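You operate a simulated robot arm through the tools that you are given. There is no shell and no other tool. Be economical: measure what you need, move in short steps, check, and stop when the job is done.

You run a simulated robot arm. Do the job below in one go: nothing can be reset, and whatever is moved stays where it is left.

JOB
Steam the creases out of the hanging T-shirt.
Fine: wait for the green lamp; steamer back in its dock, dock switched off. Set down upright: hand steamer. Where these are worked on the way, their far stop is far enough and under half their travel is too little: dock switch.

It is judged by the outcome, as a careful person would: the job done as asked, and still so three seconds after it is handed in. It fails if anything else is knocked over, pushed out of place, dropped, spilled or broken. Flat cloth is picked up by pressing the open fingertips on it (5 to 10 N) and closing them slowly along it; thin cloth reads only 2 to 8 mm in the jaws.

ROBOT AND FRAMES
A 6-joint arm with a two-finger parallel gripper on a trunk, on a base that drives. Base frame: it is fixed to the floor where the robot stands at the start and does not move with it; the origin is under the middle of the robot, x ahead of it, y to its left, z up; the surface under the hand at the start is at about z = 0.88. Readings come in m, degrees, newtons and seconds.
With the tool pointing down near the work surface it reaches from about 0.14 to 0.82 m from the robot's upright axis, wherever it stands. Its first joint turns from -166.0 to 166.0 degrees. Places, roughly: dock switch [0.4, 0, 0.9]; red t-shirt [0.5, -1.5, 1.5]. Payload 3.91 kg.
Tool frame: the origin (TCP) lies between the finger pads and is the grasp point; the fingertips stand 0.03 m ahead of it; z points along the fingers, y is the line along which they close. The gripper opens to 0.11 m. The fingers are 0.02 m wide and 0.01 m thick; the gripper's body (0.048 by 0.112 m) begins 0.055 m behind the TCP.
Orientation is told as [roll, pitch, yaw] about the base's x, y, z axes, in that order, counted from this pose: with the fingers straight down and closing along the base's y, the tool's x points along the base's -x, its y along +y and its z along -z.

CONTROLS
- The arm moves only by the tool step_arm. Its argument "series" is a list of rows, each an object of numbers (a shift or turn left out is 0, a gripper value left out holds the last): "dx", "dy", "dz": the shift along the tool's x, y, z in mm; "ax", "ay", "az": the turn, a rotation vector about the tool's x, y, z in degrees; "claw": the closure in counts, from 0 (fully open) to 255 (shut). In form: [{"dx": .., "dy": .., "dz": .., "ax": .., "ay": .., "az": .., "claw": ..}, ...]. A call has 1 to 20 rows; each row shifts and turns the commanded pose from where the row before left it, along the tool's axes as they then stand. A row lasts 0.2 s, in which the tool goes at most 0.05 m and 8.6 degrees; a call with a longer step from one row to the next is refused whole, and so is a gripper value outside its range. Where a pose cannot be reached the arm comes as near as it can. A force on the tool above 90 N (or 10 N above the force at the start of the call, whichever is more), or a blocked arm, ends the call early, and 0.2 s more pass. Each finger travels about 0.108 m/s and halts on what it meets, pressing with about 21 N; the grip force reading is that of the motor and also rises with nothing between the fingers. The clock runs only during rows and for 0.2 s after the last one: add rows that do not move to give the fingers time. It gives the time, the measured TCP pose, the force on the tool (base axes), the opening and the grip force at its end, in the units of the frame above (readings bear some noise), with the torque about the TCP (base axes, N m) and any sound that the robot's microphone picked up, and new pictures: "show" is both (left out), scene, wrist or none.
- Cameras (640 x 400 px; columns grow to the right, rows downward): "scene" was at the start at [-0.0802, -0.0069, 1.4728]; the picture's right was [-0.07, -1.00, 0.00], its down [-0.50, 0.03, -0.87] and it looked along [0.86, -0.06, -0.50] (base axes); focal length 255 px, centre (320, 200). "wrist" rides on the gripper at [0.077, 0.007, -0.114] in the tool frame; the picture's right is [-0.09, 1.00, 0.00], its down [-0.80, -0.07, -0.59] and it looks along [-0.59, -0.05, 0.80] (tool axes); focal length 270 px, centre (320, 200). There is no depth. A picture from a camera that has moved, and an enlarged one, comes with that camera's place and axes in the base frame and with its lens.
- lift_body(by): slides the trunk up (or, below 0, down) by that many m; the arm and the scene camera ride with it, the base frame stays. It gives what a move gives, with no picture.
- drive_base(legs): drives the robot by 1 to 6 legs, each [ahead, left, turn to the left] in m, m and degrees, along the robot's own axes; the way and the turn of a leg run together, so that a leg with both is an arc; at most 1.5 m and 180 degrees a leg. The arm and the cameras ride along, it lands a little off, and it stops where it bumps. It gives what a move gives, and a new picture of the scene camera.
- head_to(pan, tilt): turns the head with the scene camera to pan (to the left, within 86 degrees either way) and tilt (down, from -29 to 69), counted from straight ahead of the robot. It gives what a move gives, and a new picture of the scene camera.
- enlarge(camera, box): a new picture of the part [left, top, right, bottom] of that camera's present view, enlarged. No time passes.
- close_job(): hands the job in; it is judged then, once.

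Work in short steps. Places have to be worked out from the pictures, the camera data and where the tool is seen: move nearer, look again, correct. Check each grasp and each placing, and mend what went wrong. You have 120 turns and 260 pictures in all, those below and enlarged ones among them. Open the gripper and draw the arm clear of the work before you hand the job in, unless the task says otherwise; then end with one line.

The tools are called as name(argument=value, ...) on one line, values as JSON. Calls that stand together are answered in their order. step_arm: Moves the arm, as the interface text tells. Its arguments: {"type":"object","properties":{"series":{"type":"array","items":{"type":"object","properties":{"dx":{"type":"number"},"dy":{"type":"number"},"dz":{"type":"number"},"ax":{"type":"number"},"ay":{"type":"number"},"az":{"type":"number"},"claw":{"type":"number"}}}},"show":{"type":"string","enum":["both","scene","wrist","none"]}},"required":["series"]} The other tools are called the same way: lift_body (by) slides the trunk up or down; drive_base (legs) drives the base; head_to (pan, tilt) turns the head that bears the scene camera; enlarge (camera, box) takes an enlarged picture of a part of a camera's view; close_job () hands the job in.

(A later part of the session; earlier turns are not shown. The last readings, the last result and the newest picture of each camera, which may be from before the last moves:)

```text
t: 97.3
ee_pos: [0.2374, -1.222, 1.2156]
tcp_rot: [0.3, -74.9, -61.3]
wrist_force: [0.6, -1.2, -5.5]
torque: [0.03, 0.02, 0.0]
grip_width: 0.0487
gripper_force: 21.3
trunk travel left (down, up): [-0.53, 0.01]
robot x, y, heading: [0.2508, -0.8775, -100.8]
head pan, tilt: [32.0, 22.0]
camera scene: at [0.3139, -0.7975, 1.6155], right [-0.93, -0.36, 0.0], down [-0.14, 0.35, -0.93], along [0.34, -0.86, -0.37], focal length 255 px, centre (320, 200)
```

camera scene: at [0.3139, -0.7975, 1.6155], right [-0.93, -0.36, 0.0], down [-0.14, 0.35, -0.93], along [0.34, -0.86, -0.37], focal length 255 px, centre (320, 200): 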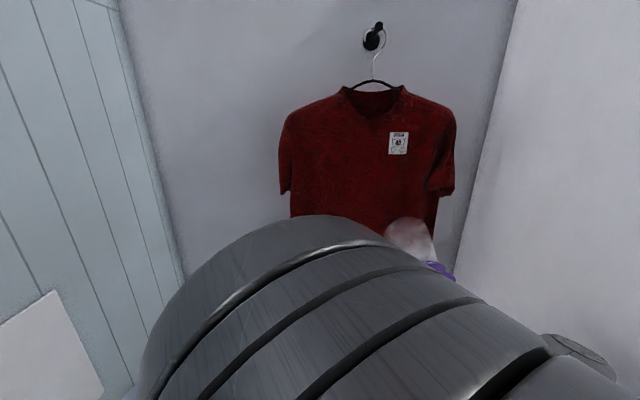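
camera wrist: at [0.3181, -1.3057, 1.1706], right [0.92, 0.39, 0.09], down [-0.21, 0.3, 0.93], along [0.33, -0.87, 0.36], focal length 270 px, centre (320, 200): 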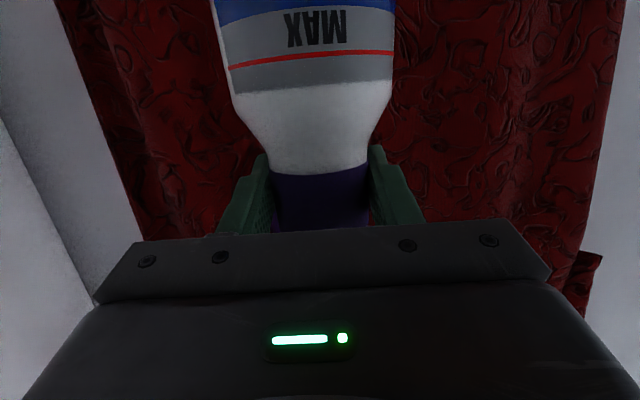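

Now move out toward the cloth to a ~2 cm standoff (TCP n≈1.42, l≈-0.07) and look.

step_arm(series=[{"dy": 40}, {"dy": 40}, {"dy": 16, "dx": -10, "dz": 38}, {"dx": -10.4, "dz": 38.6}, {"dx": -10.4, "dz": 38.6}, {"dx": -10.4, "dz": 38.6}, {"dx": -8, "dz": 30}], show="scene")

enlarge(camera="scene", box=[260, 80, 480, 300])

```text
t: 98.0
ee_pos: [0.2201, -1.2038, 1.2105]
tcp_rot: [3.7, -73.6, -85.1]
wrist_force: [0.1, -0.8, -6.1]
torque: [0.06, 0.0, 0.01]
grip_width: 0.0488
gripper_force: 20.6
trunk travel left (down, up): [-0.53, 0.01]
robot x, y, heading: [0.2482, -0.8778, -100.7]
head pan, tilt: [32.0, 22.0]
stopped in row 3: the arm was blocked; the commanded pose is now the measured one
camera scene: at [0.3137, -0.7981, 1.6155], right [-0.93, -0.36, 0.0], down [-0.14, 0.35, -0.93], along [0.34, -0.86, -0.38], focal length 255 px, centre (320, 200)
```

scene: 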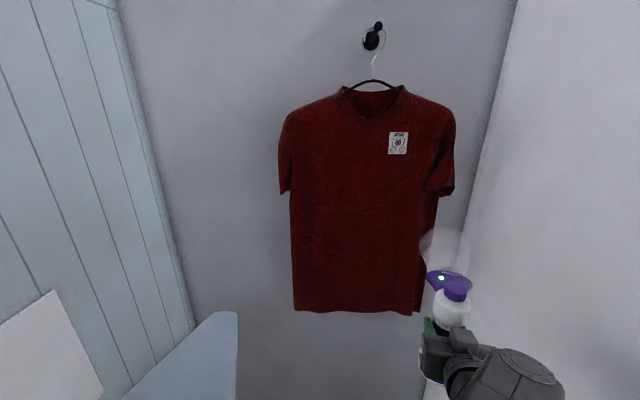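

```text
1.82 times, centred on (370, 190) of scene
camera zoom: at [0.3137, -0.7981, 1.6155], right [-0.93, -0.36, 0.0], down [-0.14, 0.35, -0.93], along [0.34, -0.86, -0.38], focal length 464 px, centre (229, 218)
```

zoom: 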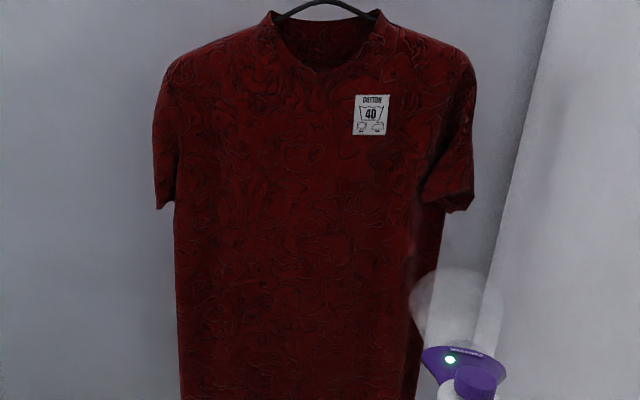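

The arm has switched to an elbow-right posture, giving a clear view, but was blocked. Restore the yaw/roll gently and see.

step_arm(series=[{"dx": -5, "dz": 19}, {"dx": -5, "dz": 19}, {"ax": -6, "az": -1.6}, {"ax": -6, "az": -1.6}], show="scene")

```text
t: 99.0
ee_pos: [0.2283, -1.2432, 1.2094]
tcp_rot: [4.8, -73.8, -73.4]
wrist_force: [-0.1, 1.0, -6.0]
torque: [0.05, 0.04, 0.03]
grip_width: 0.0491
gripper_force: 21.0
trunk travel left (down, up): [-0.53, 0.01]
robot x, y, heading: [0.2481, -0.8812, -100.5]
head pan, tilt: [32.0, 22.0]
camera scene: at [0.3133, -0.7981, 1.6155], right [-0.93, -0.36, 0.0], down [-0.14, 0.35, -0.93], along [0.34, -0.86, -0.37], focal length 255 px, centre (320, 200)
```

scene: 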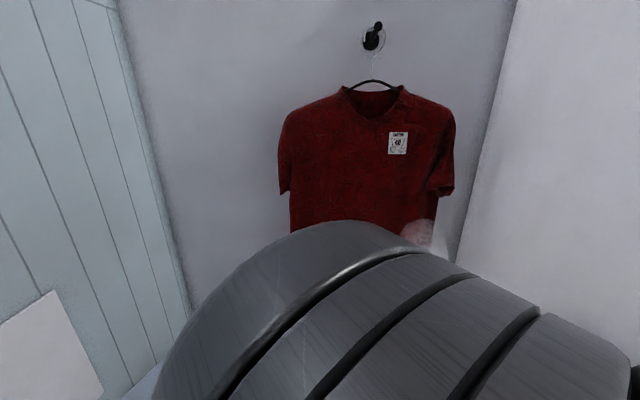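

The IK flips branches when folded this close; I'll move outward, away from that region, and level the tool.

step_arm(series=[{"dx": -10.4, "dz": 38.6, "ax": 4.8, "ay": -1.2}, {"dx": -10.4, "dz": 38.6}, {"dx": -5, "dz": 19}, {}], show="both")

```text
t: 100.0
ee_pos: [0.259, -1.3371, 1.2092]
tcp_rot: [-0.1, -75.1, -73.7]
wrist_force: [-0.2, -0.3, -6.2]
torque: [0.08, 0.0, 0.01]
grip_width: 0.0485
gripper_force: 21.4
trunk travel left (down, up): [-0.53, 0.01]
robot x, y, heading: [0.2483, -0.8757, -100.7]
head pan, tilt: [32.0, 22.0]
camera scene: at [0.3137, -0.7976, 1.6155], right [-0.93, -0.36, 0.0], down [-0.14, 0.35, -0.93], along [0.34, -0.86, -0.37], focal length 255 px, centre (320, 200)
camera wrist: at [0.2291, -1.2104, 1.1647], right [0.96, 0.26, 0.09], down [-0.17, 0.33, 0.93], along [0.21, -0.91, 0.37], focal length 270 px, centre (320, 200)
```

scene: 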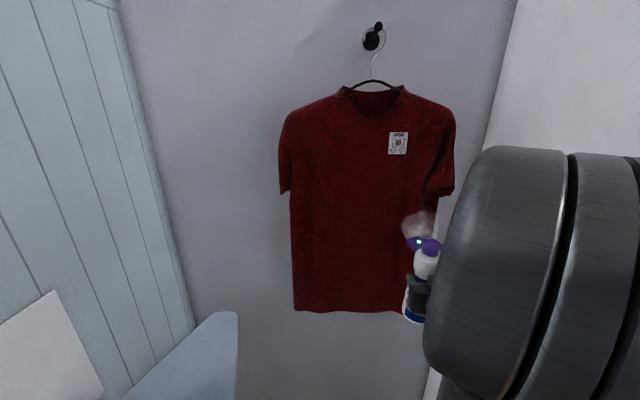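
wrist: 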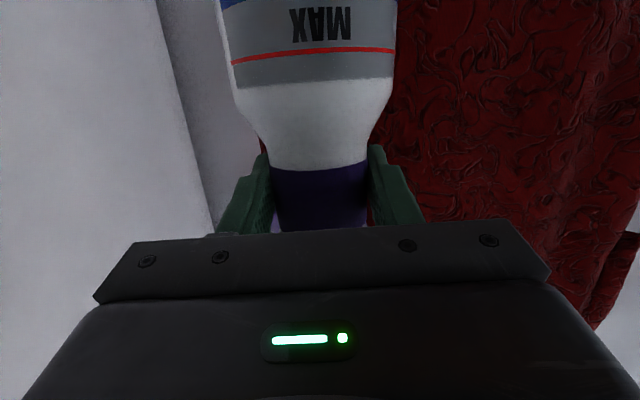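

Superb view now. Rotate yaw to -61 and close in to n≈1.43 on the right side, dwell and look.

step_arm(series=[{"ax": -6, "az": -1.6}, {"ax": -6, "az": -1.6}, {"dx": -7, "dz": 26, "dy": -4}, {"dx": -7, "dz": 26, "dy": -4}, {"dx": -6, "dz": 23, "dy": -4}, {}, {}, {}, {}, {}, {}, {}, {}, {}, {}], show="scene")

enlarge(camera="scene", box=[340, 160, 480, 280])

```text
t: 103.2
ee_pos: [0.2858, -1.4141, 1.2111]
tcp_rot: [0.1, -75.0, -61.3]
wrist_force: [0.3, -0.9, -6.3]
torque: [0.05, 0.03, -0.02]
grip_width: 0.0489
gripper_force: 20.5
trunk travel left (down, up): [-0.53, 0.01]
robot x, y, heading: [0.2494, -0.8801, -100.9]
head pan, tilt: [32.0, 22.0]
camera scene: at [0.3138, -0.798, 1.6155], right [-0.93, -0.36, 0.0], down [-0.14, 0.35, -0.93], along [0.34, -0.86, -0.38], focal length 255 px, centre (320, 200)
```

scene: 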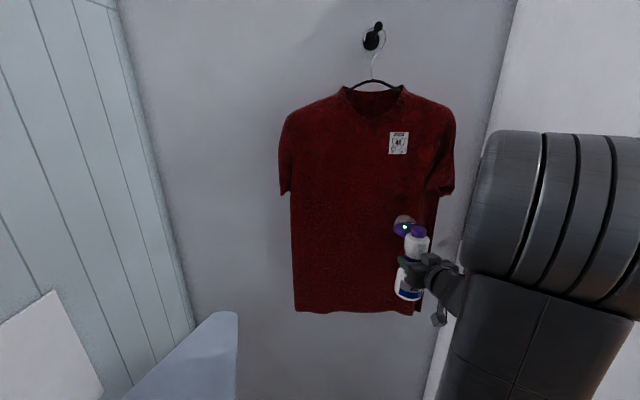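

```text
3.33 times, centred on (410, 220) of scene
camera zoom: at [0.3138, -0.798, 1.6155], right [-0.93, -0.36, 0.0], down [-0.14, 0.35, -0.93], along [0.34, -0.86, -0.38], focal length 850 px, centre (20, 133)
```

zoom: 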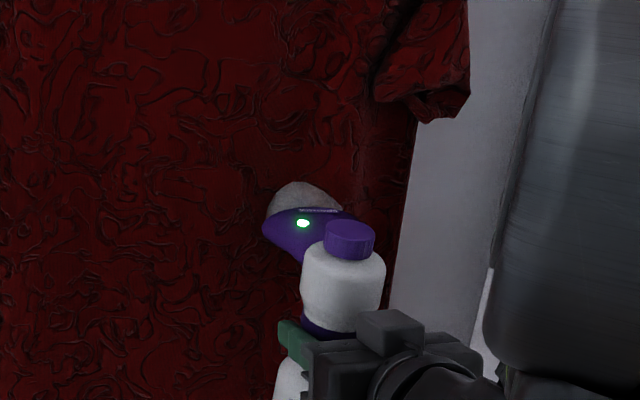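

There seems to be a smoother patch just near the plume. Sweep up slowly 150 mm and look at the trail.

step_arm(series=[{"dx": -9.7, "dz": -2.6}, {"dx": -9.7, "dz": -2.6}, {"dx": -9.7, "dz": -2.6}, {"dx": -9.7, "dz": -2.6}, {"dx": -9.7, "dz": -2.6}, {"dx": -9.7, "dz": -2.6}, {"dx": -9.7, "dz": -2.6}, {"dx": -9.7, "dz": -2.6}, {"dx": -9.7, "dz": -2.6}, {"dx": -9.7, "dz": -2.6}, {"dx": -9.7, "dz": -2.6}, {"dx": -9.7, "dz": -2.6}, {"dx": -9.7, "dz": -2.6}, {"dx": -9.7, "dz": -2.6}, {"dx": -9.7, "dz": -2.6}, {}], show="scene")

enlarge(camera="scene", box=[270, 90, 470, 215])

enlarge(camera="scene", box=[270, 200, 470, 325])

```text
t: 106.6
ee_pos: [0.284, -1.4119, 1.3606]
tcp_rot: [0.0, -75.0, -61.3]
wrist_force: [0.6, -0.3, -6.0]
torque: [0.04, 0.04, 0.01]
grip_width: 0.0486
gripper_force: 21.2
trunk travel left (down, up): [-0.53, 0.01]
robot x, y, heading: [0.2442, -0.8771, -100.6]
head pan, tilt: [32.0, 22.0]
camera scene: at [0.3138, -0.798, 1.6155], right [-0.93, -0.36, 0.0], down [-0.14, 0.35, -0.93], along [0.34, -0.86, -0.38], focal length 255 px, centre (320, 200)
```

scene: 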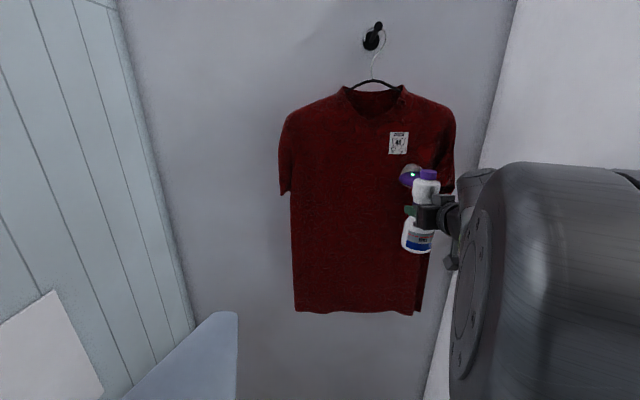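

```text
3.20 times, centred on (370, 152) of scene
camera zoom: at [0.3138, -0.798, 1.6155], right [-0.93, -0.36, 0.0], down [-0.14, 0.35, -0.93], along [0.34, -0.86, -0.38], focal length 816 px, centre (160, 352)
```

zoom: 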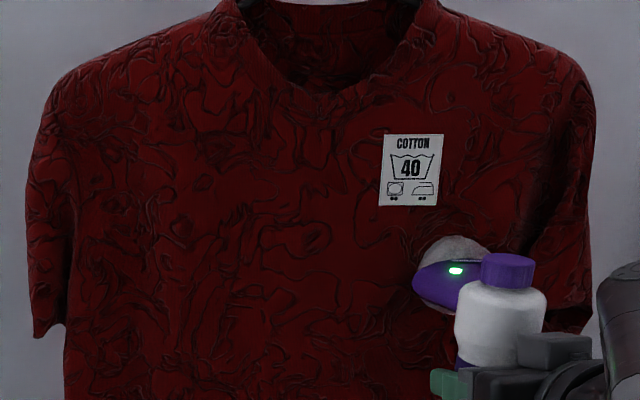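

```text
3.20 times, centred on (370, 262) of scene
camera zoom: at [0.3138, -0.798, 1.6155], right [-0.93, -0.36, 0.0], down [-0.14, 0.35, -0.93], along [0.34, -0.86, -0.38], focal length 816 px, centre (160, 0)
```

zoom: 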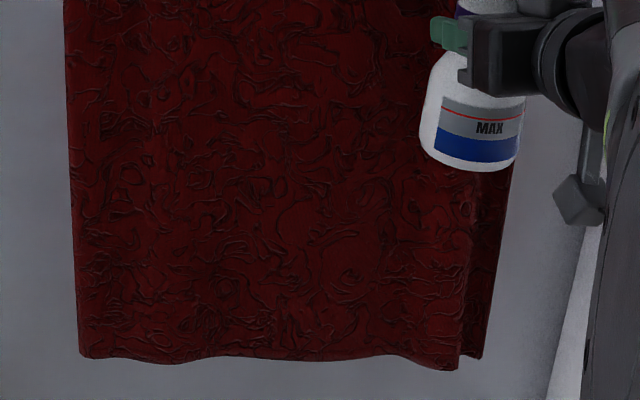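

It works: a smooth patch has formed around the label's right side and along the trail. Now raster the shirt: finish this column upward, step left 70 mm, come down at ~75 mm/s.

step_arm(series=[{"dx": -14.5, "dz": -3.9}, {"dx": -14.5, "dz": -3.9}, {"dx": -14.5, "dz": -3.9}, {"dx": -14.5, "dz": -3.9}, {"dx": -14.5, "dz": -3.9}, {"dx": -14.5, "dz": -3.9}, {"dx": -14.5, "dz": -3.9}, {"dx": -14.5, "dz": -3.9}, {"dx": -14.5, "dz": -3.9}, {"dx": -14.5, "dz": -3.9}, {}, {}], show="scene")

enlarge(camera="scene", box=[270, 80, 480, 320])

```text
t: 109.2
ee_pos: [0.2847, -1.4117, 1.5102]
tcp_rot: [0.0, -75.1, -61.3]
wrist_force: [-0.5, 0.4, -5.8]
torque: [0.04, -0.01, -0.02]
grip_width: 0.0489
gripper_force: 21.4
trunk travel left (down, up): [-0.53, 0.01]
robot x, y, heading: [0.2541, -0.8756, -100.7]
head pan, tilt: [32.0, 22.0]
camera scene: at [0.3138, -0.7979, 1.6155], right [-0.93, -0.36, 0.0], down [-0.14, 0.35, -0.93], along [0.34, -0.86, -0.38], focal length 255 px, centre (320, 200)
```

scene: 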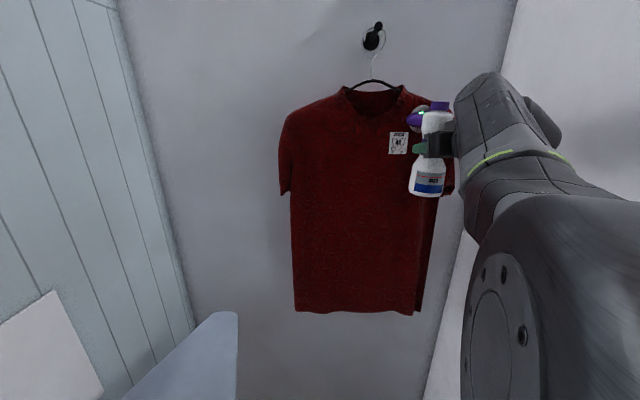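

```text
1.67 times, centred on (375, 200) of scene
camera zoom: at [0.3138, -0.7979, 1.6155], right [-0.93, -0.36, 0.0], down [-0.14, 0.35, -0.93], along [0.34, -0.86, -0.38], focal length 425 px, centre (228, 200)
```

zoom: 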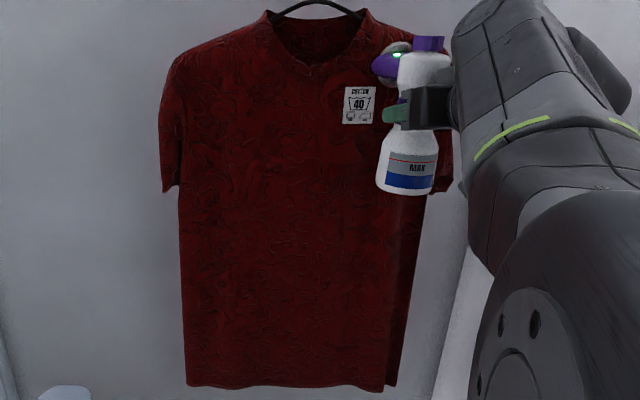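

The column is clearing well with a ~14 cm wide swath. Step left 80 mm and come down the next column.

step_arm(series=[{"dx": -1.6, "dz": 5.8, "dy": 39.5}, {"dx": -1.6, "dz": 5.8, "dy": 39.5}, {"dx": 14.5, "dz": 3.9}, {"dx": 14.5, "dz": 3.9}, {"dx": 14.5, "dz": 3.9}, {"dx": 14.5, "dz": 3.9}, {"dx": 14.5, "dz": 3.9}, {"dx": 14.5, "dz": 3.9}, {"dx": 14.5, "dz": 3.9}, {"dx": 14.5, "dz": 3.9}, {"dx": 14.5, "dz": 3.9}, {"dx": 14.5, "dz": 3.9}, {"dx": 14.5, "dz": 3.9}, {"dx": 14.5, "dz": 3.9}, {"dx": 14.5, "dz": 3.9}, {"dx": 14.5, "dz": 3.9}, {"dx": 14.5, "dz": 3.9}, {"dx": 14.5, "dz": 3.9}, {"dx": 14.5, "dz": 3.9}, {"dx": 14.5, "dz": 3.9}], show="scene")

step_arm(series=[{"dx": 14.5, "dz": 3.9}, {"dx": 14.5, "dz": 3.9}, {"dx": 14.5, "dz": 3.9}, {"dx": 14.5, "dz": 3.9}, {"dx": 14.5, "dz": 3.9}, {"dx": 14.5, "dz": 3.9}, {"dx": 14.5, "dz": 3.9}, {"dx": 14.5, "dz": 3.9}, {"dx": 14.5, "dz": 3.9}, {"dx": 14.5, "dz": 3.9}, {"dx": 14.5, "dz": 3.9}, {"dx": 14.5, "dz": 3.9}, {"dx": 14.5, "dz": 3.9}, {"dx": 14.5, "dz": 3.9}, {"dx": 14.5, "dz": 3.9}], show="scene")

enlarge(camera="scene", box=[270, 80, 480, 320])

```text
t: 113.4
ee_pos: [0.3589, -1.3857, 1.2417]
tcp_rot: [-0.2, -75.1, -61.1]
wrist_force: [0.3, -0.1, -5.9]
torque: [0.08, 0.02, -0.02]
grip_width: 0.0485
gripper_force: 20.9
trunk travel left (down, up): [-0.53, 0.01]
robot x, y, heading: [0.2494, -0.8766, -100.6]
head pan, tilt: [32.0, 22.0]
camera scene: at [0.3138, -0.7984, 1.6156], right [-0.93, -0.36, 0.0], down [-0.14, 0.35, -0.93], along [0.34, -0.86, -0.38], focal length 255 px, centre (320, 200)
```

scene: 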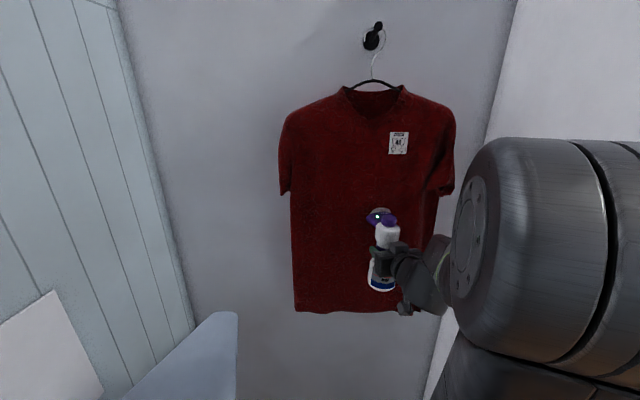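

```text
t: 116.6
ee_pos: [0.3605, -1.3873, 1.0167]
tcp_rot: [0.8, -75.0, -62.0]
wrist_force: [-0.6, 0.0, -5.6]
torque: [0.11, 0.04, 0.03]
grip_width: 0.0489
gripper_force: 21.2
trunk travel left (down, up): [-0.53, 0.01]
robot x, y, heading: [0.2495, -0.8778, -100.7]
head pan, tilt: [32.0, 22.0]
camera scene: at [0.3139, -0.7983, 1.6156], right [-0.93, -0.36, 0.0], down [-0.14, 0.35, -0.93], along [0.34, -0.86, -0.38], focal length 255 px, centre (320, 200)
```

scene: 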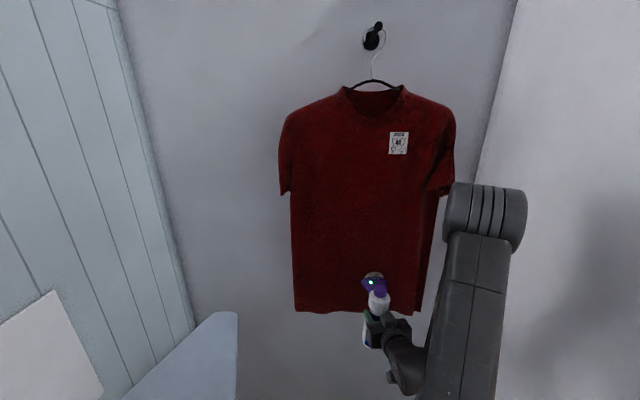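

```text
1.67 times, centred on (375, 200) of scene
camera zoom: at [0.3139, -0.7983, 1.6156], right [-0.93, -0.36, 0.0], down [-0.14, 0.35, -0.93], along [0.34, -0.86, -0.38], focal length 425 px, centre (228, 200)
```

zoom: 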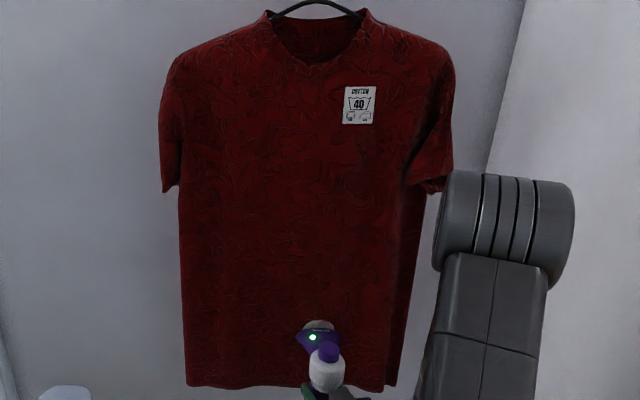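

enlarge(camera="scene", box=[270, 80, 470, 205])

enlarge(camera="scene", box=[270, 200, 470, 325])

```text
3.20 times, centred on (370, 142) of scene
camera zoom: at [0.3139, -0.7983, 1.6156], right [-0.93, -0.36, 0.0], down [-0.14, 0.35, -0.93], along [0.34, -0.86, -0.38], focal length 816 px, centre (160, 384)
```

zoom: 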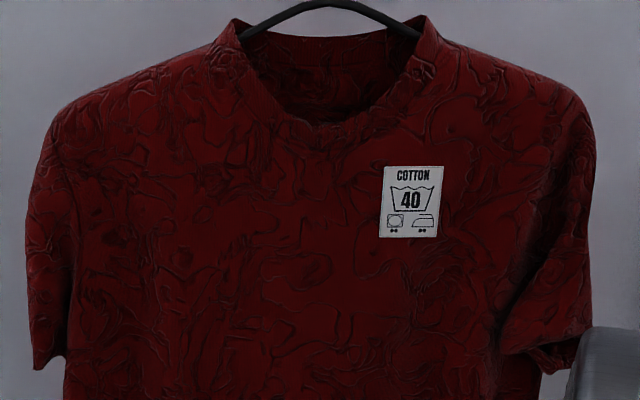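

```text
3.20 times, centred on (370, 262) of scene
camera zoom: at [0.3139, -0.7983, 1.6156], right [-0.93, -0.36, 0.0], down [-0.14, 0.35, -0.93], along [0.34, -0.86, -0.38], focal length 816 px, centre (160, 0)
```

zoom: 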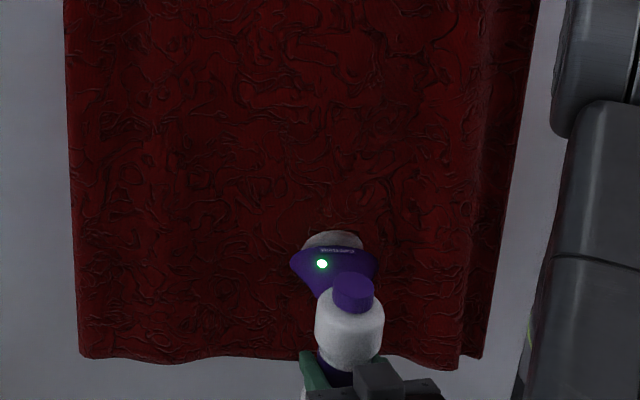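

Effect looks only partial at this speed. Dwell test: hold here 4 s and compare the spot.

step_arm(series=[{}, {}, {}, {}, {}, {}, {}, {}, {}, {}, {}, {}, {}, {}, {}, {}, {}, {}, {}, {}], show="none")

step_arm(series=[{"dx": 2.6, "dz": -10}, {"dx": 20, "dz": 5.4, "dy": -30}, {"dx": 20, "dz": 5.4, "dy": -30}, {"dx": 20, "dz": 5.4, "dy": -30}, {}], show="scene")

enlarge(camera="scene", box=[270, 200, 470, 325])

```text
t: 120.8
ee_pos: [0.3606, -1.3871, 1.0162]
tcp_rot: [0.9, -75.0, -61.9]
wrist_force: [0.0, -0.1, -6.5]
torque: [0.07, 0.05, 0.01]
grip_width: 0.0489
gripper_force: 20.7
trunk travel left (down, up): [-0.53, 0.01]
robot x, y, heading: [0.2489, -0.875, -100.9]
head pan, tilt: [32.0, 22.0]
```

```text
t: 122.0
ee_pos: [0.2778, -1.4223, 0.9579]
tcp_rot: [0.0, -75.2, -61.3]
wrist_force: [0.2, 0.4, -6.1]
torque: [0.02, 0.0, 0.0]
grip_width: 0.0484
gripper_force: 21.5
out of reach, approached as far as the arm can: row 1
trunk travel left (down, up): [-0.53, 0.01]
robot x, y, heading: [0.2521, -0.8779, -100.6]
head pan, tilt: [32.0, 22.0]
camera scene: at [0.3137, -0.7981, 1.6156], right [-0.93, -0.36, 0.0], down [-0.14, 0.35, -0.93], along [0.34, -0.86, -0.38], focal length 255 px, centre (320, 200)
```

scene: 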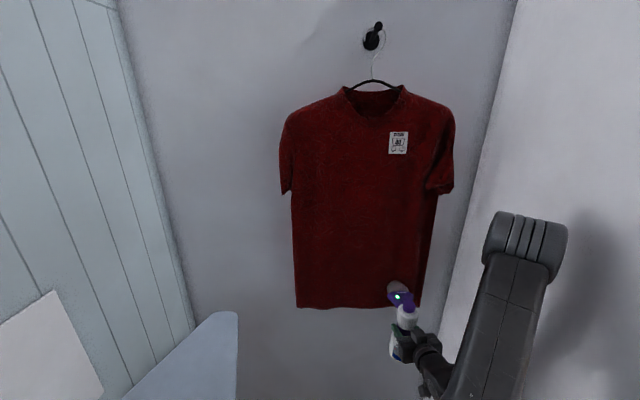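

```text
3.20 times, centred on (370, 262) of scene
camera zoom: at [0.3137, -0.7981, 1.6156], right [-0.93, -0.36, 0.0], down [-0.14, 0.35, -0.93], along [0.34, -0.86, -0.38], focal length 816 px, centre (160, 0)
```

zoom: 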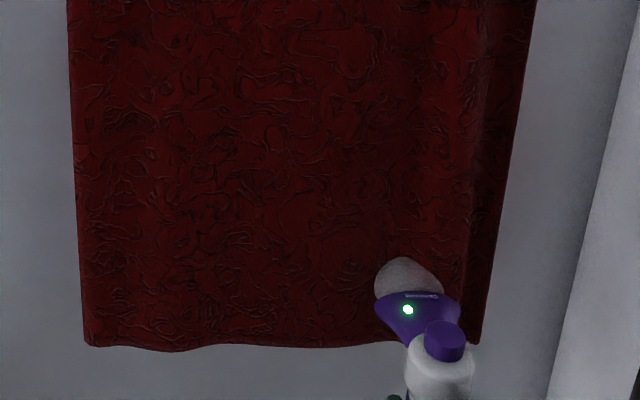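

enlarge(camera="scene", box=[330, 230, 410, 290])

enlarge(camera="scene", box=[285, 230, 365, 290])

enlarge(camera="scene", box=[370, 100, 450, 160])

```text
6.67 times, centred on (370, 260) of scene
camera zoom: at [0.3137, -0.7981, 1.6156], right [-0.93, -0.36, 0.0], down [-0.14, 0.35, -0.93], along [0.34, -0.86, -0.38], focal length 1700 px, centre (-13, -200)
```

zoom: 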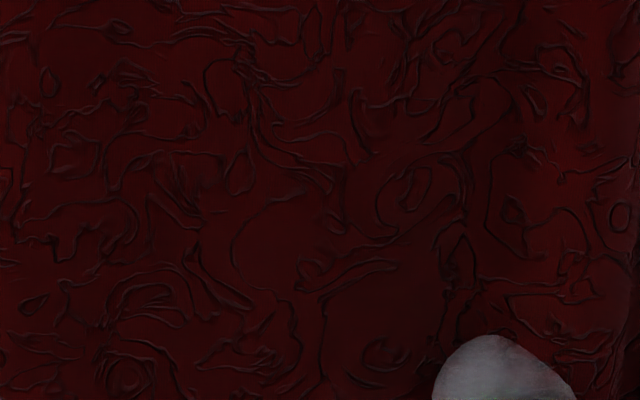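

```text
6.67 times, centred on (325, 260) of scene
camera zoom: at [0.3137, -0.7981, 1.6156], right [-0.93, -0.36, 0.0], down [-0.14, 0.35, -0.93], along [0.34, -0.86, -0.38], focal length 1700 px, centre (287, -200)
```

zoom: 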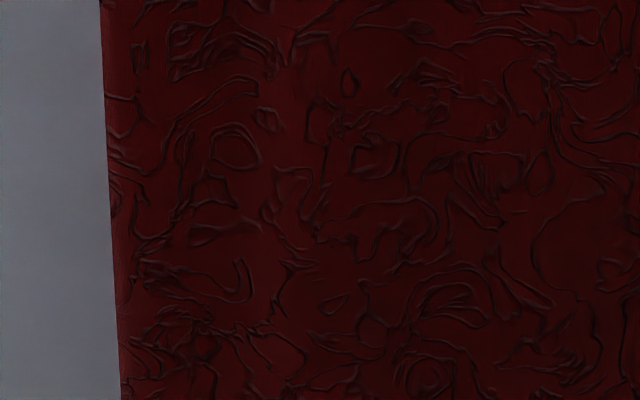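

```text
6.67 times, centred on (410, 130) of scene
camera zoom: at [0.3137, -0.7981, 1.6156], right [-0.93, -0.36, 0.0], down [-0.14, 0.35, -0.93], along [0.34, -0.86, -0.38], focal length 1700 px, centre (-280, 667)
```

zoom: 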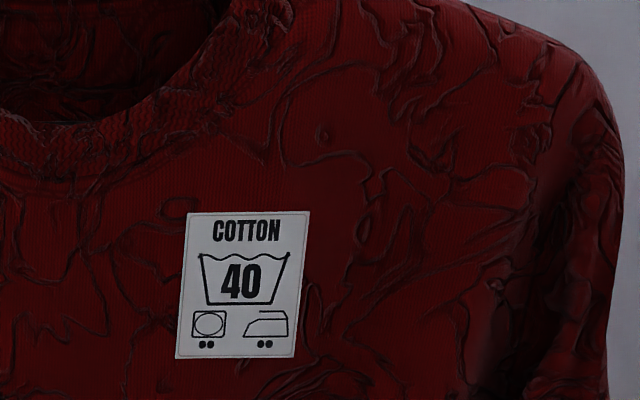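

step_arm(series=[{"dx": 8, "dz": -30}, {"dx": 10.4, "dz": -38.6}, {"dx": -43, "dz": -11.6}, {"dx": -43, "dz": -11.6}, {"dx": -43, "dz": -11.6}, {"dx": -43, "dz": -11.6}, {"dx": -43, "dz": -11.6}], show="wrist")

```text
t: 123.6
ee_pos: [0.2367, -1.3736, 1.1951]
tcp_rot: [-0.2, -75.2, -61.1]
wrist_force: [-0.1, 0.4, -6.8]
torque: [0.07, 0.0, -0.03]
grip_width: 0.0484
gripper_force: 20.7
out of reach, approached as far as the arm can: row 1, 2
trunk travel left (down, up): [-0.53, 0.01]
robot x, y, heading: [0.2468, -0.8774, -100.9]
head pan, tilt: [32.0, 22.0]
camera wrist: at [0.1785, -1.2557, 1.1499], right [0.88, 0.46, 0.08], down [-0.24, 0.29, 0.93], along [0.4, -0.84, 0.37], focal length 270 px, centre (320, 200)
```

wrist: 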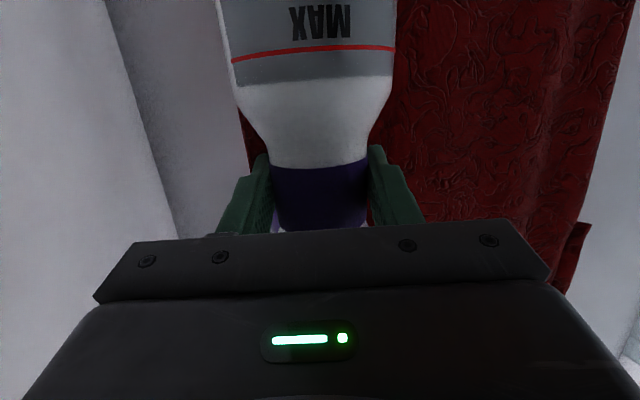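

The wrist view suggests weaker creases here than before. Zoom to judge, and check the tank's water level from the head camera.

enlarge(camera="wrist", box=[390, 0, 620, 240])

step_arm(series=[{}], show="scene")

enlarge(camera="scene", box=[270, 80, 480, 320])

```text
1.67 times, centred on (505, 120) of wrist
camera zoom: at [0.1785, -1.2557, 1.1499], right [0.88, 0.46, 0.08], down [-0.24, 0.29, 0.93], along [0.4, -0.84, 0.37], focal length 450 px, centre (12, 333)
```

zoom: 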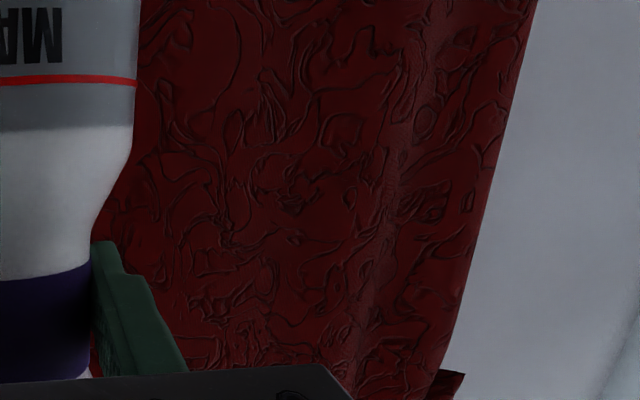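

```text
t: 124.0
ee_pos: [0.2366, -1.3745, 1.1937]
tcp_rot: [-0.1, -75.1, -61.2]
wrist_force: [-0.2, 0.8, -6.7]
torque: [0.09, 0.04, 0.0]
grip_width: 0.0489
gripper_force: 20.9
trunk travel left (down, up): [-0.53, 0.01]
robot x, y, heading: [0.2487, -0.8765, -100.7]
head pan, tilt: [32.0, 22.0]
camera scene: at [0.3137, -0.7978, 1.6155], right [-0.93, -0.36, 0.0], down [-0.14, 0.35, -0.93], along [0.34, -0.86, -0.37], focal length 255 px, centre (320, 200)
```

scene: 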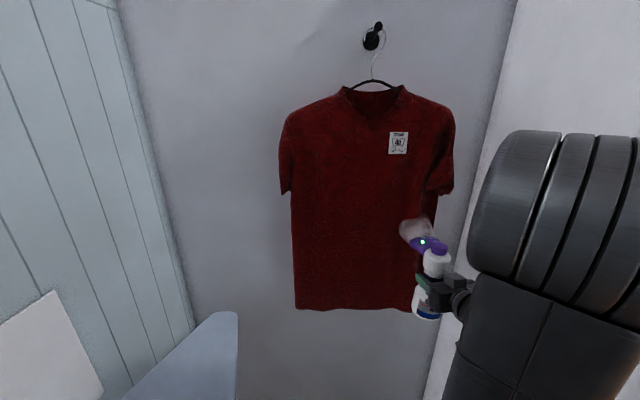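

```text
1.67 times, centred on (375, 200) of scene
camera zoom: at [0.3137, -0.7978, 1.6155], right [-0.93, -0.36, 0.0], down [-0.14, 0.35, -0.93], along [0.34, -0.86, -0.37], focal length 425 px, centre (228, 200)
```

zoom: 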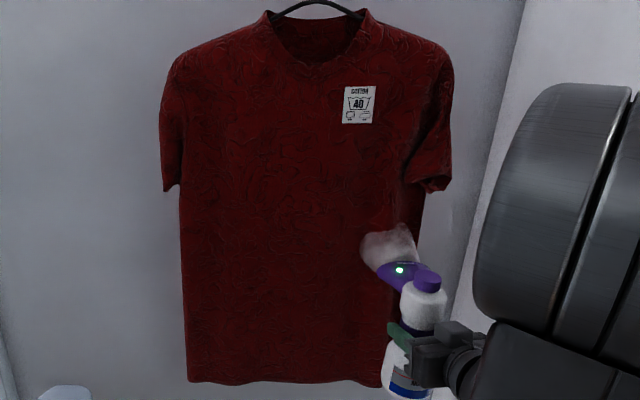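

Crease contrast seems to fall overall as coverage grows, and the water is slowly being used, so I'll keep rastering efficiently: upper half, next columns to the left.

step_arm(series=[{"dx": -4.1, "dz": 15.5, "dy": 36}, {"dx": -4.1, "dz": 15.5, "dy": 36}, {"dx": -4.1, "dz": 15.5, "dy": 36}, {"dx": -4.1, "dz": 15.5, "dy": 36}, {"dx": -4.1, "dz": 15.5, "dy": 36}, {"dx": -14.5, "dz": -3.9}, {"dx": -14.5, "dz": -3.9}, {"dx": -14.5, "dz": -3.9}, {"dx": -14.5, "dz": -3.9}, {"dx": -14.5, "dz": -3.9}, {"dx": -14.5, "dz": -3.9}, {"dx": -14.5, "dz": -3.9}, {"dx": -14.5, "dz": -3.9}, {"dx": -14.5, "dz": -3.9}, {"dx": -14.5, "dz": -3.9}, {"dx": -14.5, "dz": -3.9}, {"dx": -14.5, "dz": -3.9}, {"dx": -14.5, "dz": -3.9}, {"dx": -14.5, "dz": -3.9}, {"dx": -14.5, "dz": -3.9}], show="scene")

step_arm(series=[{"dx": -14.5, "dz": -3.9}, {"dx": -14.5, "dz": -3.9}, {"dx": -14.5, "dz": -3.9}, {"dx": -14.5, "dz": -3.9}, {"dx": -14.5, "dz": -3.9}, {"dx": -14.5, "dz": -3.9}, {"dx": -1.4, "dz": 5.1, "dy": 34.6}, {"dx": -1.4, "dz": 5.1, "dy": 34.6}, {"dx": 14.5, "dz": 3.9}, {"dx": 14.5, "dz": 3.9}, {"dx": 14.5, "dz": 3.9}, {"dx": 14.5, "dz": 3.9}, {"dx": 14.5, "dz": 3.9}, {"dx": 14.5, "dz": 3.9}, {"dx": 14.5, "dz": 3.9}, {"dx": 14.5, "dz": 3.9}, {"dx": 14.5, "dz": 3.9}, {"dx": 14.5, "dz": 3.9}, {"dx": 14.5, "dz": 3.9}, {"dx": 14.5, "dz": 3.9}], show="scene")

enlarge(camera="scene", box=[270, 80, 480, 320])

```text
t: 128.2
ee_pos: [0.4285, -1.358, 1.3021]
tcp_rot: [0.1, -75.5, -61.1]
wrist_force: [0.1, -0.3, -5.8]
torque: [0.05, 0.02, 0.03]
grip_width: 0.0483
gripper_force: 20.9
out of reach, approached as far as the arm can: row 12, 13, 14, 15, 16, 17, 18, 19, 20
trunk travel left (down, up): [-0.53, 0.01]
robot x, y, heading: [0.2508, -0.8806, -100.7]
head pan, tilt: [32.0, 22.0]
camera scene: at [0.3139, -0.7979, 1.6155], right [-0.93, -0.36, 0.0], down [-0.14, 0.35, -0.93], along [0.34, -0.86, -0.38], focal length 255 px, centre (320, 200)
```

scene: 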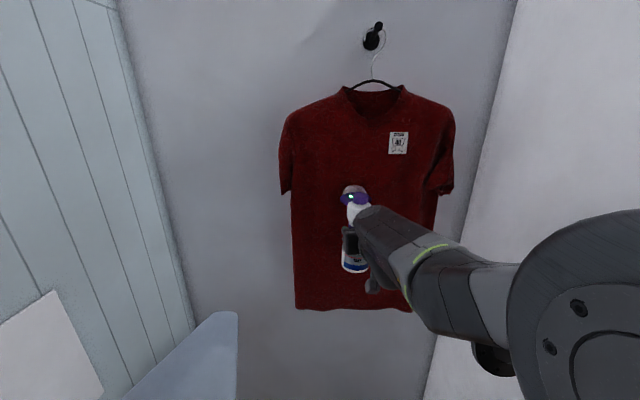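

```text
t: 132.4
ee_pos: [0.4341, -1.3538, 1.1199]
tcp_rot: [0.0, -75.1, -61.2]
wrist_force: [0.5, 0.0, -6.8]
torque: [0.07, 0.06, -0.02]
grip_width: 0.0486
gripper_force: 21.0
out of reach, approached as far as the arm can: row 1, 2, 3, 4, 5, 6, 7, 8
trunk travel left (down, up): [-0.53, 0.01]
robot x, y, heading: [0.2487, -0.8783, -100.8]
head pan, tilt: [32.0, 22.0]
camera scene: at [0.314, -0.7985, 1.6156], right [-0.93, -0.36, 0.0], down [-0.14, 0.35, -0.93], along [0.34, -0.86, -0.38], focal length 255 px, centre (320, 200)
```

scene: 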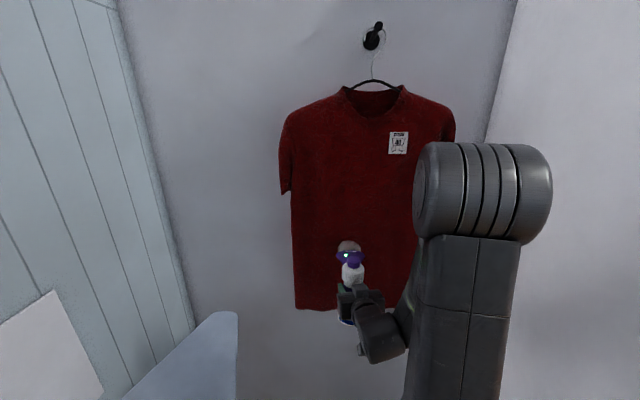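

```text
1.67 times, centred on (375, 200) of scene
camera zoom: at [0.314, -0.7985, 1.6156], right [-0.93, -0.36, 0.0], down [-0.14, 0.35, -0.93], along [0.34, -0.86, -0.38], focal length 425 px, centre (228, 200)
```

zoom: 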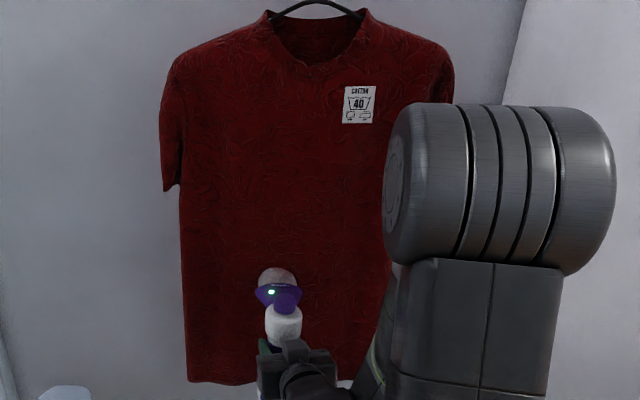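

Near-aligned postures run out of reach high up, while ~25° relative yaw works. Shift the base ~0.16 m left along the wall and repeat with the good posture.

step_arm(series=[{"dx": 10.4, "dz": -38.6}], show="none")

drive_base(legs=[[-0.084, 0.142, 0]])

enlarge(camera="scene", box=[300, 80, 510, 320])

```text
t: 132.8
ee_pos: [0.4147, -1.3196, 1.1197]
tcp_rot: [-0.1, -75.2, -61.2]
wrist_force: [0.6, 0.7, -6.2]
torque: [0.08, 0.05, 0.02]
grip_width: 0.0487
gripper_force: 21.1
trunk travel left (down, up): [-0.53, 0.01]
robot x, y, heading: [0.2504, -0.8803, -100.6]
head pan, tilt: [32.0, 22.0]
```

```text
t: 134.2
ee_pos: [0.5269, -1.2825, 1.1169]
tcp_rot: [3.1, -74.7, -64.0]
wrist_force: [0.8, -0.5, -6.3]
torque: [0.06, 0.03, 0.0]
grip_width: 0.0487
gripper_force: 20.8
trunk travel left (down, up): [-0.53, 0.01]
robot x, y, heading: [0.3688, -0.8345, -100.2]
head pan, tilt: [32.0, 22.0]
stopped in leg 1: the robot was blocked; the commanded pose is now the measured one
camera scene: at [0.4163, -0.7636, 1.6167], right [-0.93, -0.37, -0.01], down [-0.13, 0.35, -0.93], along [0.35, -0.86, -0.38], focal length 255 px, centre (320, 200)
```

scene: 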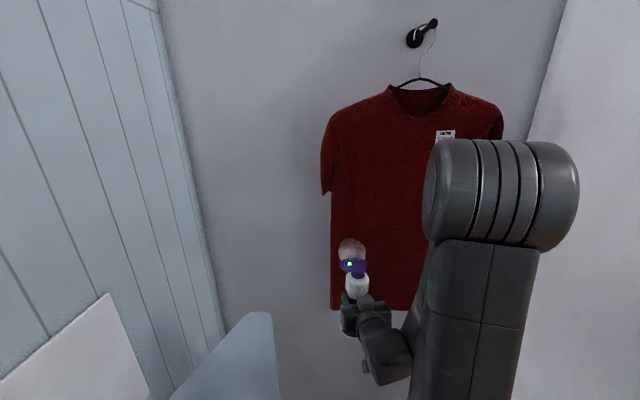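

```text
1.67 times, centred on (405, 200) of scene
camera zoom: at [0.4163, -0.7636, 1.6167], right [-0.93, -0.37, -0.01], down [-0.13, 0.35, -0.93], along [0.35, -0.86, -0.38], focal length 425 px, centre (178, 200)
```

zoom: 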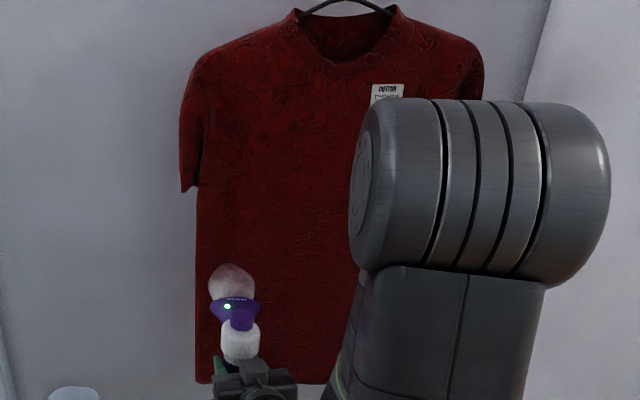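

The base touched the shelf at the left; ease back 25 mm to stop leaning on it.

drive_base(legs=[[0.013, -0.022, 0]])

```text
t: 135.0
ee_pos: [0.5164, -1.2835, 1.1183]
tcp_rot: [0.3, -75.0, -61.5]
wrist_force: [-0.3, -0.5, -6.5]
torque: [0.05, 0.0, 0.04]
grip_width: 0.0487
gripper_force: 20.6
trunk travel left (down, up): [-0.53, 0.01]
robot x, y, heading: [0.3497, -0.8399, -100.3]
head pan, tilt: [32.0, 22.0]
camera scene: at [0.4123, -0.7622, 1.6156], right [-0.93, -0.37, 0.0], down [-0.14, 0.35, -0.93], along [0.34, -0.86, -0.38], focal length 255 px, centre (320, 200)
```

scene: 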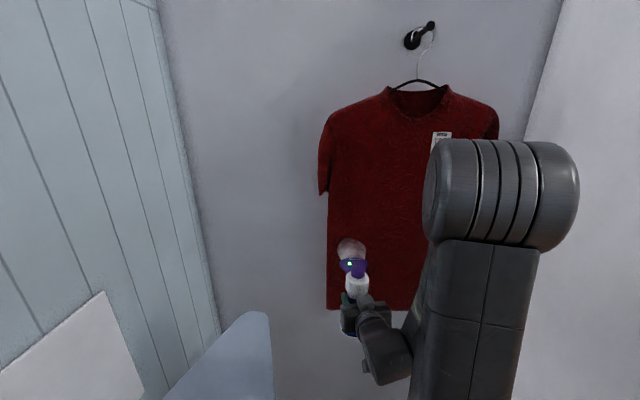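

Level again. Yaw the tool +20° and do the left column: up first.

step_arm(series=[{"ax": -6.6, "az": -1.77}, {"ax": -6.6, "az": -1.77}, {"ax": -6.6, "az": -1.77}, {"dx": -6, "dz": 22, "dy": 2}, {"dx": -6, "dz": 22, "dy": 2}, {"dx": -14.5, "dz": -3.9}, {"dx": -14.5, "dz": -3.9}, {"dx": -14.5, "dz": -3.9}, {"dx": -14.5, "dz": -3.9}, {"dx": -14.5, "dz": -3.9}, {"dx": -14.5, "dz": -3.9}, {"dx": -14.5, "dz": -3.9}, {"dx": -14.5, "dz": -3.9}, {"dx": -14.5, "dz": -3.9}, {"dx": -14.5, "dz": -3.9}, {"dx": -14.5, "dz": -3.9}, {"dx": -14.5, "dz": -3.9}], show="scene")

enlarge(camera="scene", box=[300, 80, 510, 320])

```text
t: 138.6
ee_pos: [0.555, -1.3087, 1.2979]
tcp_rot: [0.0, -75.0, -40.7]
wrist_force: [0.7, 0.4, -6.3]
torque: [0.07, 0.05, 0.0]
grip_width: 0.0486
gripper_force: 20.6
trunk travel left (down, up): [-0.53, 0.01]
robot x, y, heading: [0.3487, -0.8439, -100.4]
head pan, tilt: [32.0, 22.0]
camera scene: at [0.414, -0.7611, 1.6155], right [-0.93, -0.37, 0.0], down [-0.14, 0.35, -0.93], along [0.34, -0.86, -0.37], focal length 255 px, centre (320, 200)
```

scene: 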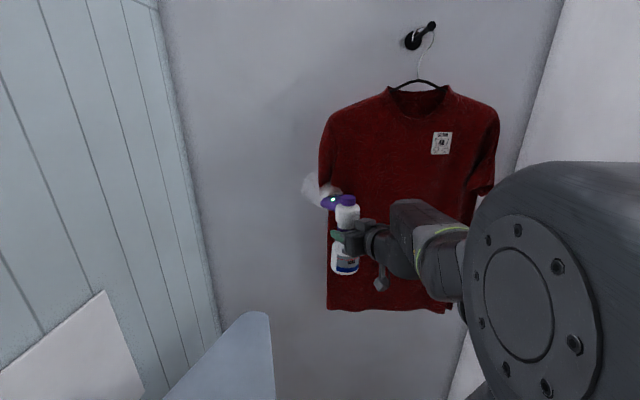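

```text
1.67 times, centred on (405, 200) of scene
camera zoom: at [0.414, -0.7611, 1.6155], right [-0.93, -0.37, 0.0], down [-0.14, 0.35, -0.93], along [0.34, -0.86, -0.37], focal length 425 px, centre (178, 200)
```

zoom: 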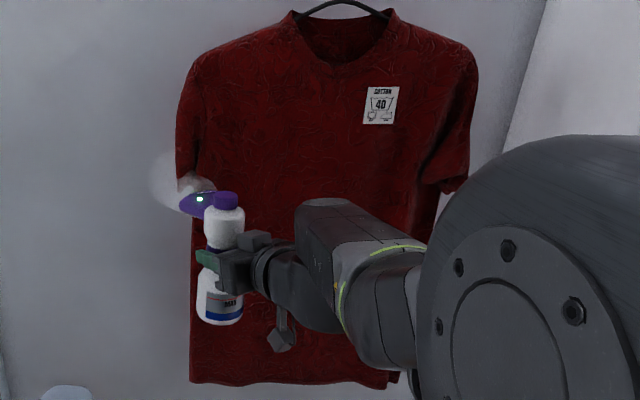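

Good reach here. The plume is a bit off the left edge; shift 40 mm right, go up, then shift right 70 mm and come down.

step_arm(series=[{"dx": 5, "dz": -18.7, "dy": -35}, {"dx": -14.5, "dz": -3.9}, {"dx": -14.5, "dz": -3.9}, {"dx": -14.5, "dz": -3.9}, {"dx": -14.5, "dz": -3.9}, {"dx": -14.5, "dz": -3.9}, {"dx": -14.5, "dz": -3.9}, {"dx": -14.5, "dz": -3.9}, {"dx": -14.5, "dz": -3.9}, {"dx": -14.5, "dz": -3.9}, {"dx": -14.5, "dz": -3.9}, {"dx": -14.5, "dz": -3.9}, {"dx": -14.5, "dz": -3.9}, {"dx": -14.5, "dz": -3.9}, {"dx": -14.5, "dz": -3.9}, {}], show="scene")

step_arm(series=[{"dx": 4.4, "dz": -16.4, "dy": -30.6}, {"dx": 4.4, "dz": -16.4, "dy": -30.6}, {"dx": 14.5, "dz": 3.9}, {"dx": 14.5, "dz": 3.9}, {"dx": 14.5, "dz": 3.9}, {"dx": 14.5, "dz": 3.9}, {"dx": 14.5, "dz": 3.9}, {"dx": 14.5, "dz": 3.9}, {"dx": 14.5, "dz": 3.9}, {"dx": 14.5, "dz": 3.9}, {"dx": 14.5, "dz": 3.9}, {"dx": 14.5, "dz": 3.9}, {"dx": 14.5, "dz": 3.9}, {"dx": 14.5, "dz": 3.9}, {"dx": 14.5, "dz": 3.9}, {"dx": 14.5, "dz": 3.9}, {"dx": 14.5, "dz": 3.9}, {"dx": 14.5, "dz": 3.9}, {"dx": 14.5, "dz": 3.9}, {"dx": 14.5, "dz": 3.9}], show="scene")

enlarge(camera="scene", box=[300, 80, 510, 320])

```text
t: 142.0
ee_pos: [0.5161, -1.3229, 1.5091]
tcp_rot: [0.0, -75.0, -40.5]
wrist_force: [-0.1, -0.2, -6.3]
torque: [0.09, 0.05, -0.03]
grip_width: 0.0484
gripper_force: 21.2
trunk travel left (down, up): [-0.53, 0.01]
robot x, y, heading: [0.35, -0.8439, -100.8]
head pan, tilt: [32.0, 22.0]
camera scene: at [0.4139, -0.7615, 1.6155], right [-0.93, -0.37, 0.0], down [-0.14, 0.35, -0.93], along [0.34, -0.86, -0.38], focal length 255 px, centre (320, 200)
```

scene: 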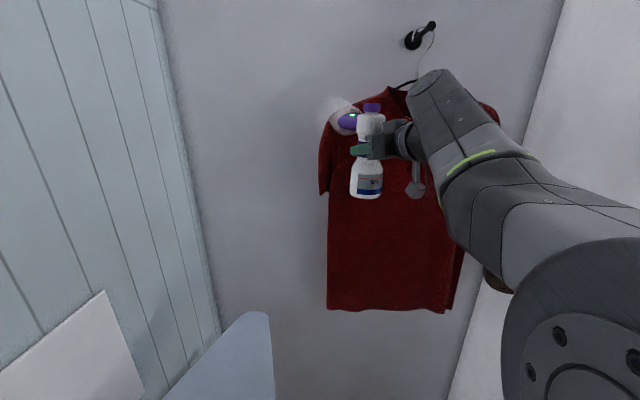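

```text
t: 146.2
ee_pos: [0.4518, -1.3489, 1.2392]
tcp_rot: [0.2, -75.0, -40.8]
wrist_force: [-0.5, 0.2, -6.6]
torque: [0.05, 0.05, -0.02]
grip_width: 0.0485
gripper_force: 20.9
trunk travel left (down, up): [-0.53, 0.01]
robot x, y, heading: [0.3488, -0.8415, -100.4]
head pan, tilt: [32.0, 22.0]
camera scene: at [0.4138, -0.7619, 1.6156], right [-0.93, -0.37, 0.0], down [-0.14, 0.35, -0.93], along [0.34, -0.86, -0.38], focal length 255 px, centre (320, 200)
```

scene: 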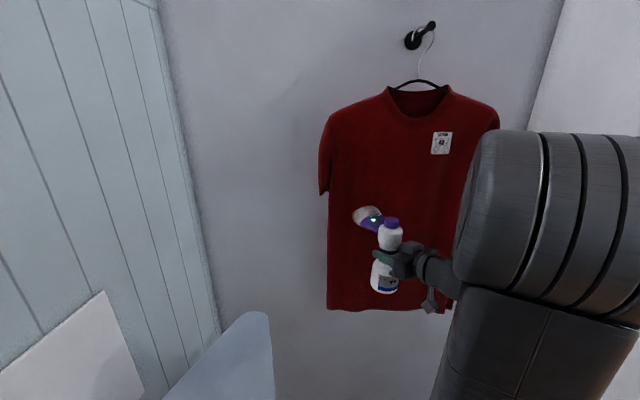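

```text
1.67 times, centred on (405, 200) of scene
camera zoom: at [0.4138, -0.7619, 1.6156], right [-0.93, -0.37, 0.0], down [-0.14, 0.35, -0.93], along [0.34, -0.86, -0.38], focal length 425 px, centre (178, 200)
```

zoom: 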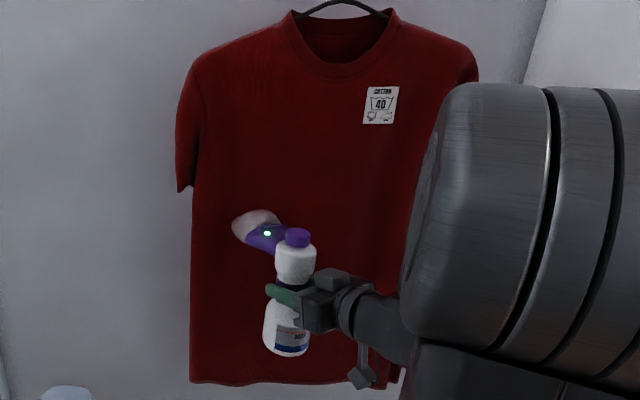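

The shirt is suddenly smooth all over. Check details.

enlarge(camera="scene", box=[310, 85, 510, 210])

enlarge(camera="scene", box=[310, 195, 510, 320])

```text
3.20 times, centred on (410, 148) of scene
camera zoom: at [0.4138, -0.7619, 1.6156], right [-0.93, -0.37, 0.0], down [-0.14, 0.35, -0.93], along [0.34, -0.86, -0.38], focal length 816 px, centre (32, 368)
```

zoom: 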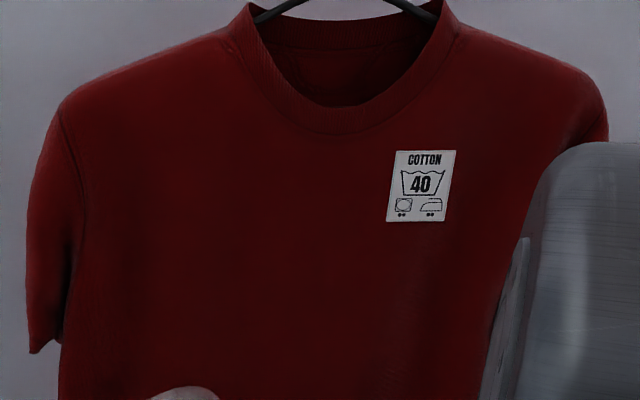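

```text
3.20 times, centred on (410, 258) of scene
camera zoom: at [0.4138, -0.7619, 1.6156], right [-0.93, -0.37, 0.0], down [-0.14, 0.35, -0.93], along [0.34, -0.86, -0.38], focal length 816 px, centre (32, 16)
```

zoom: 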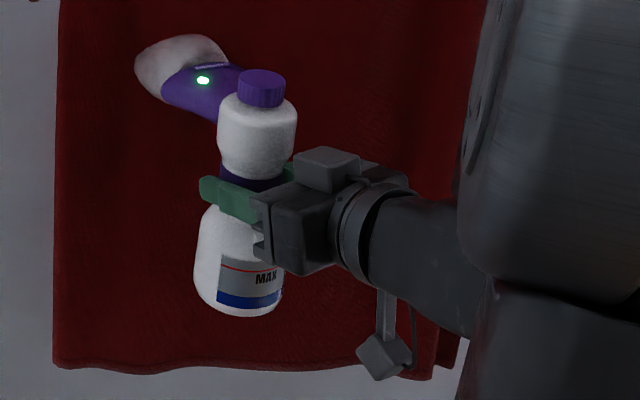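

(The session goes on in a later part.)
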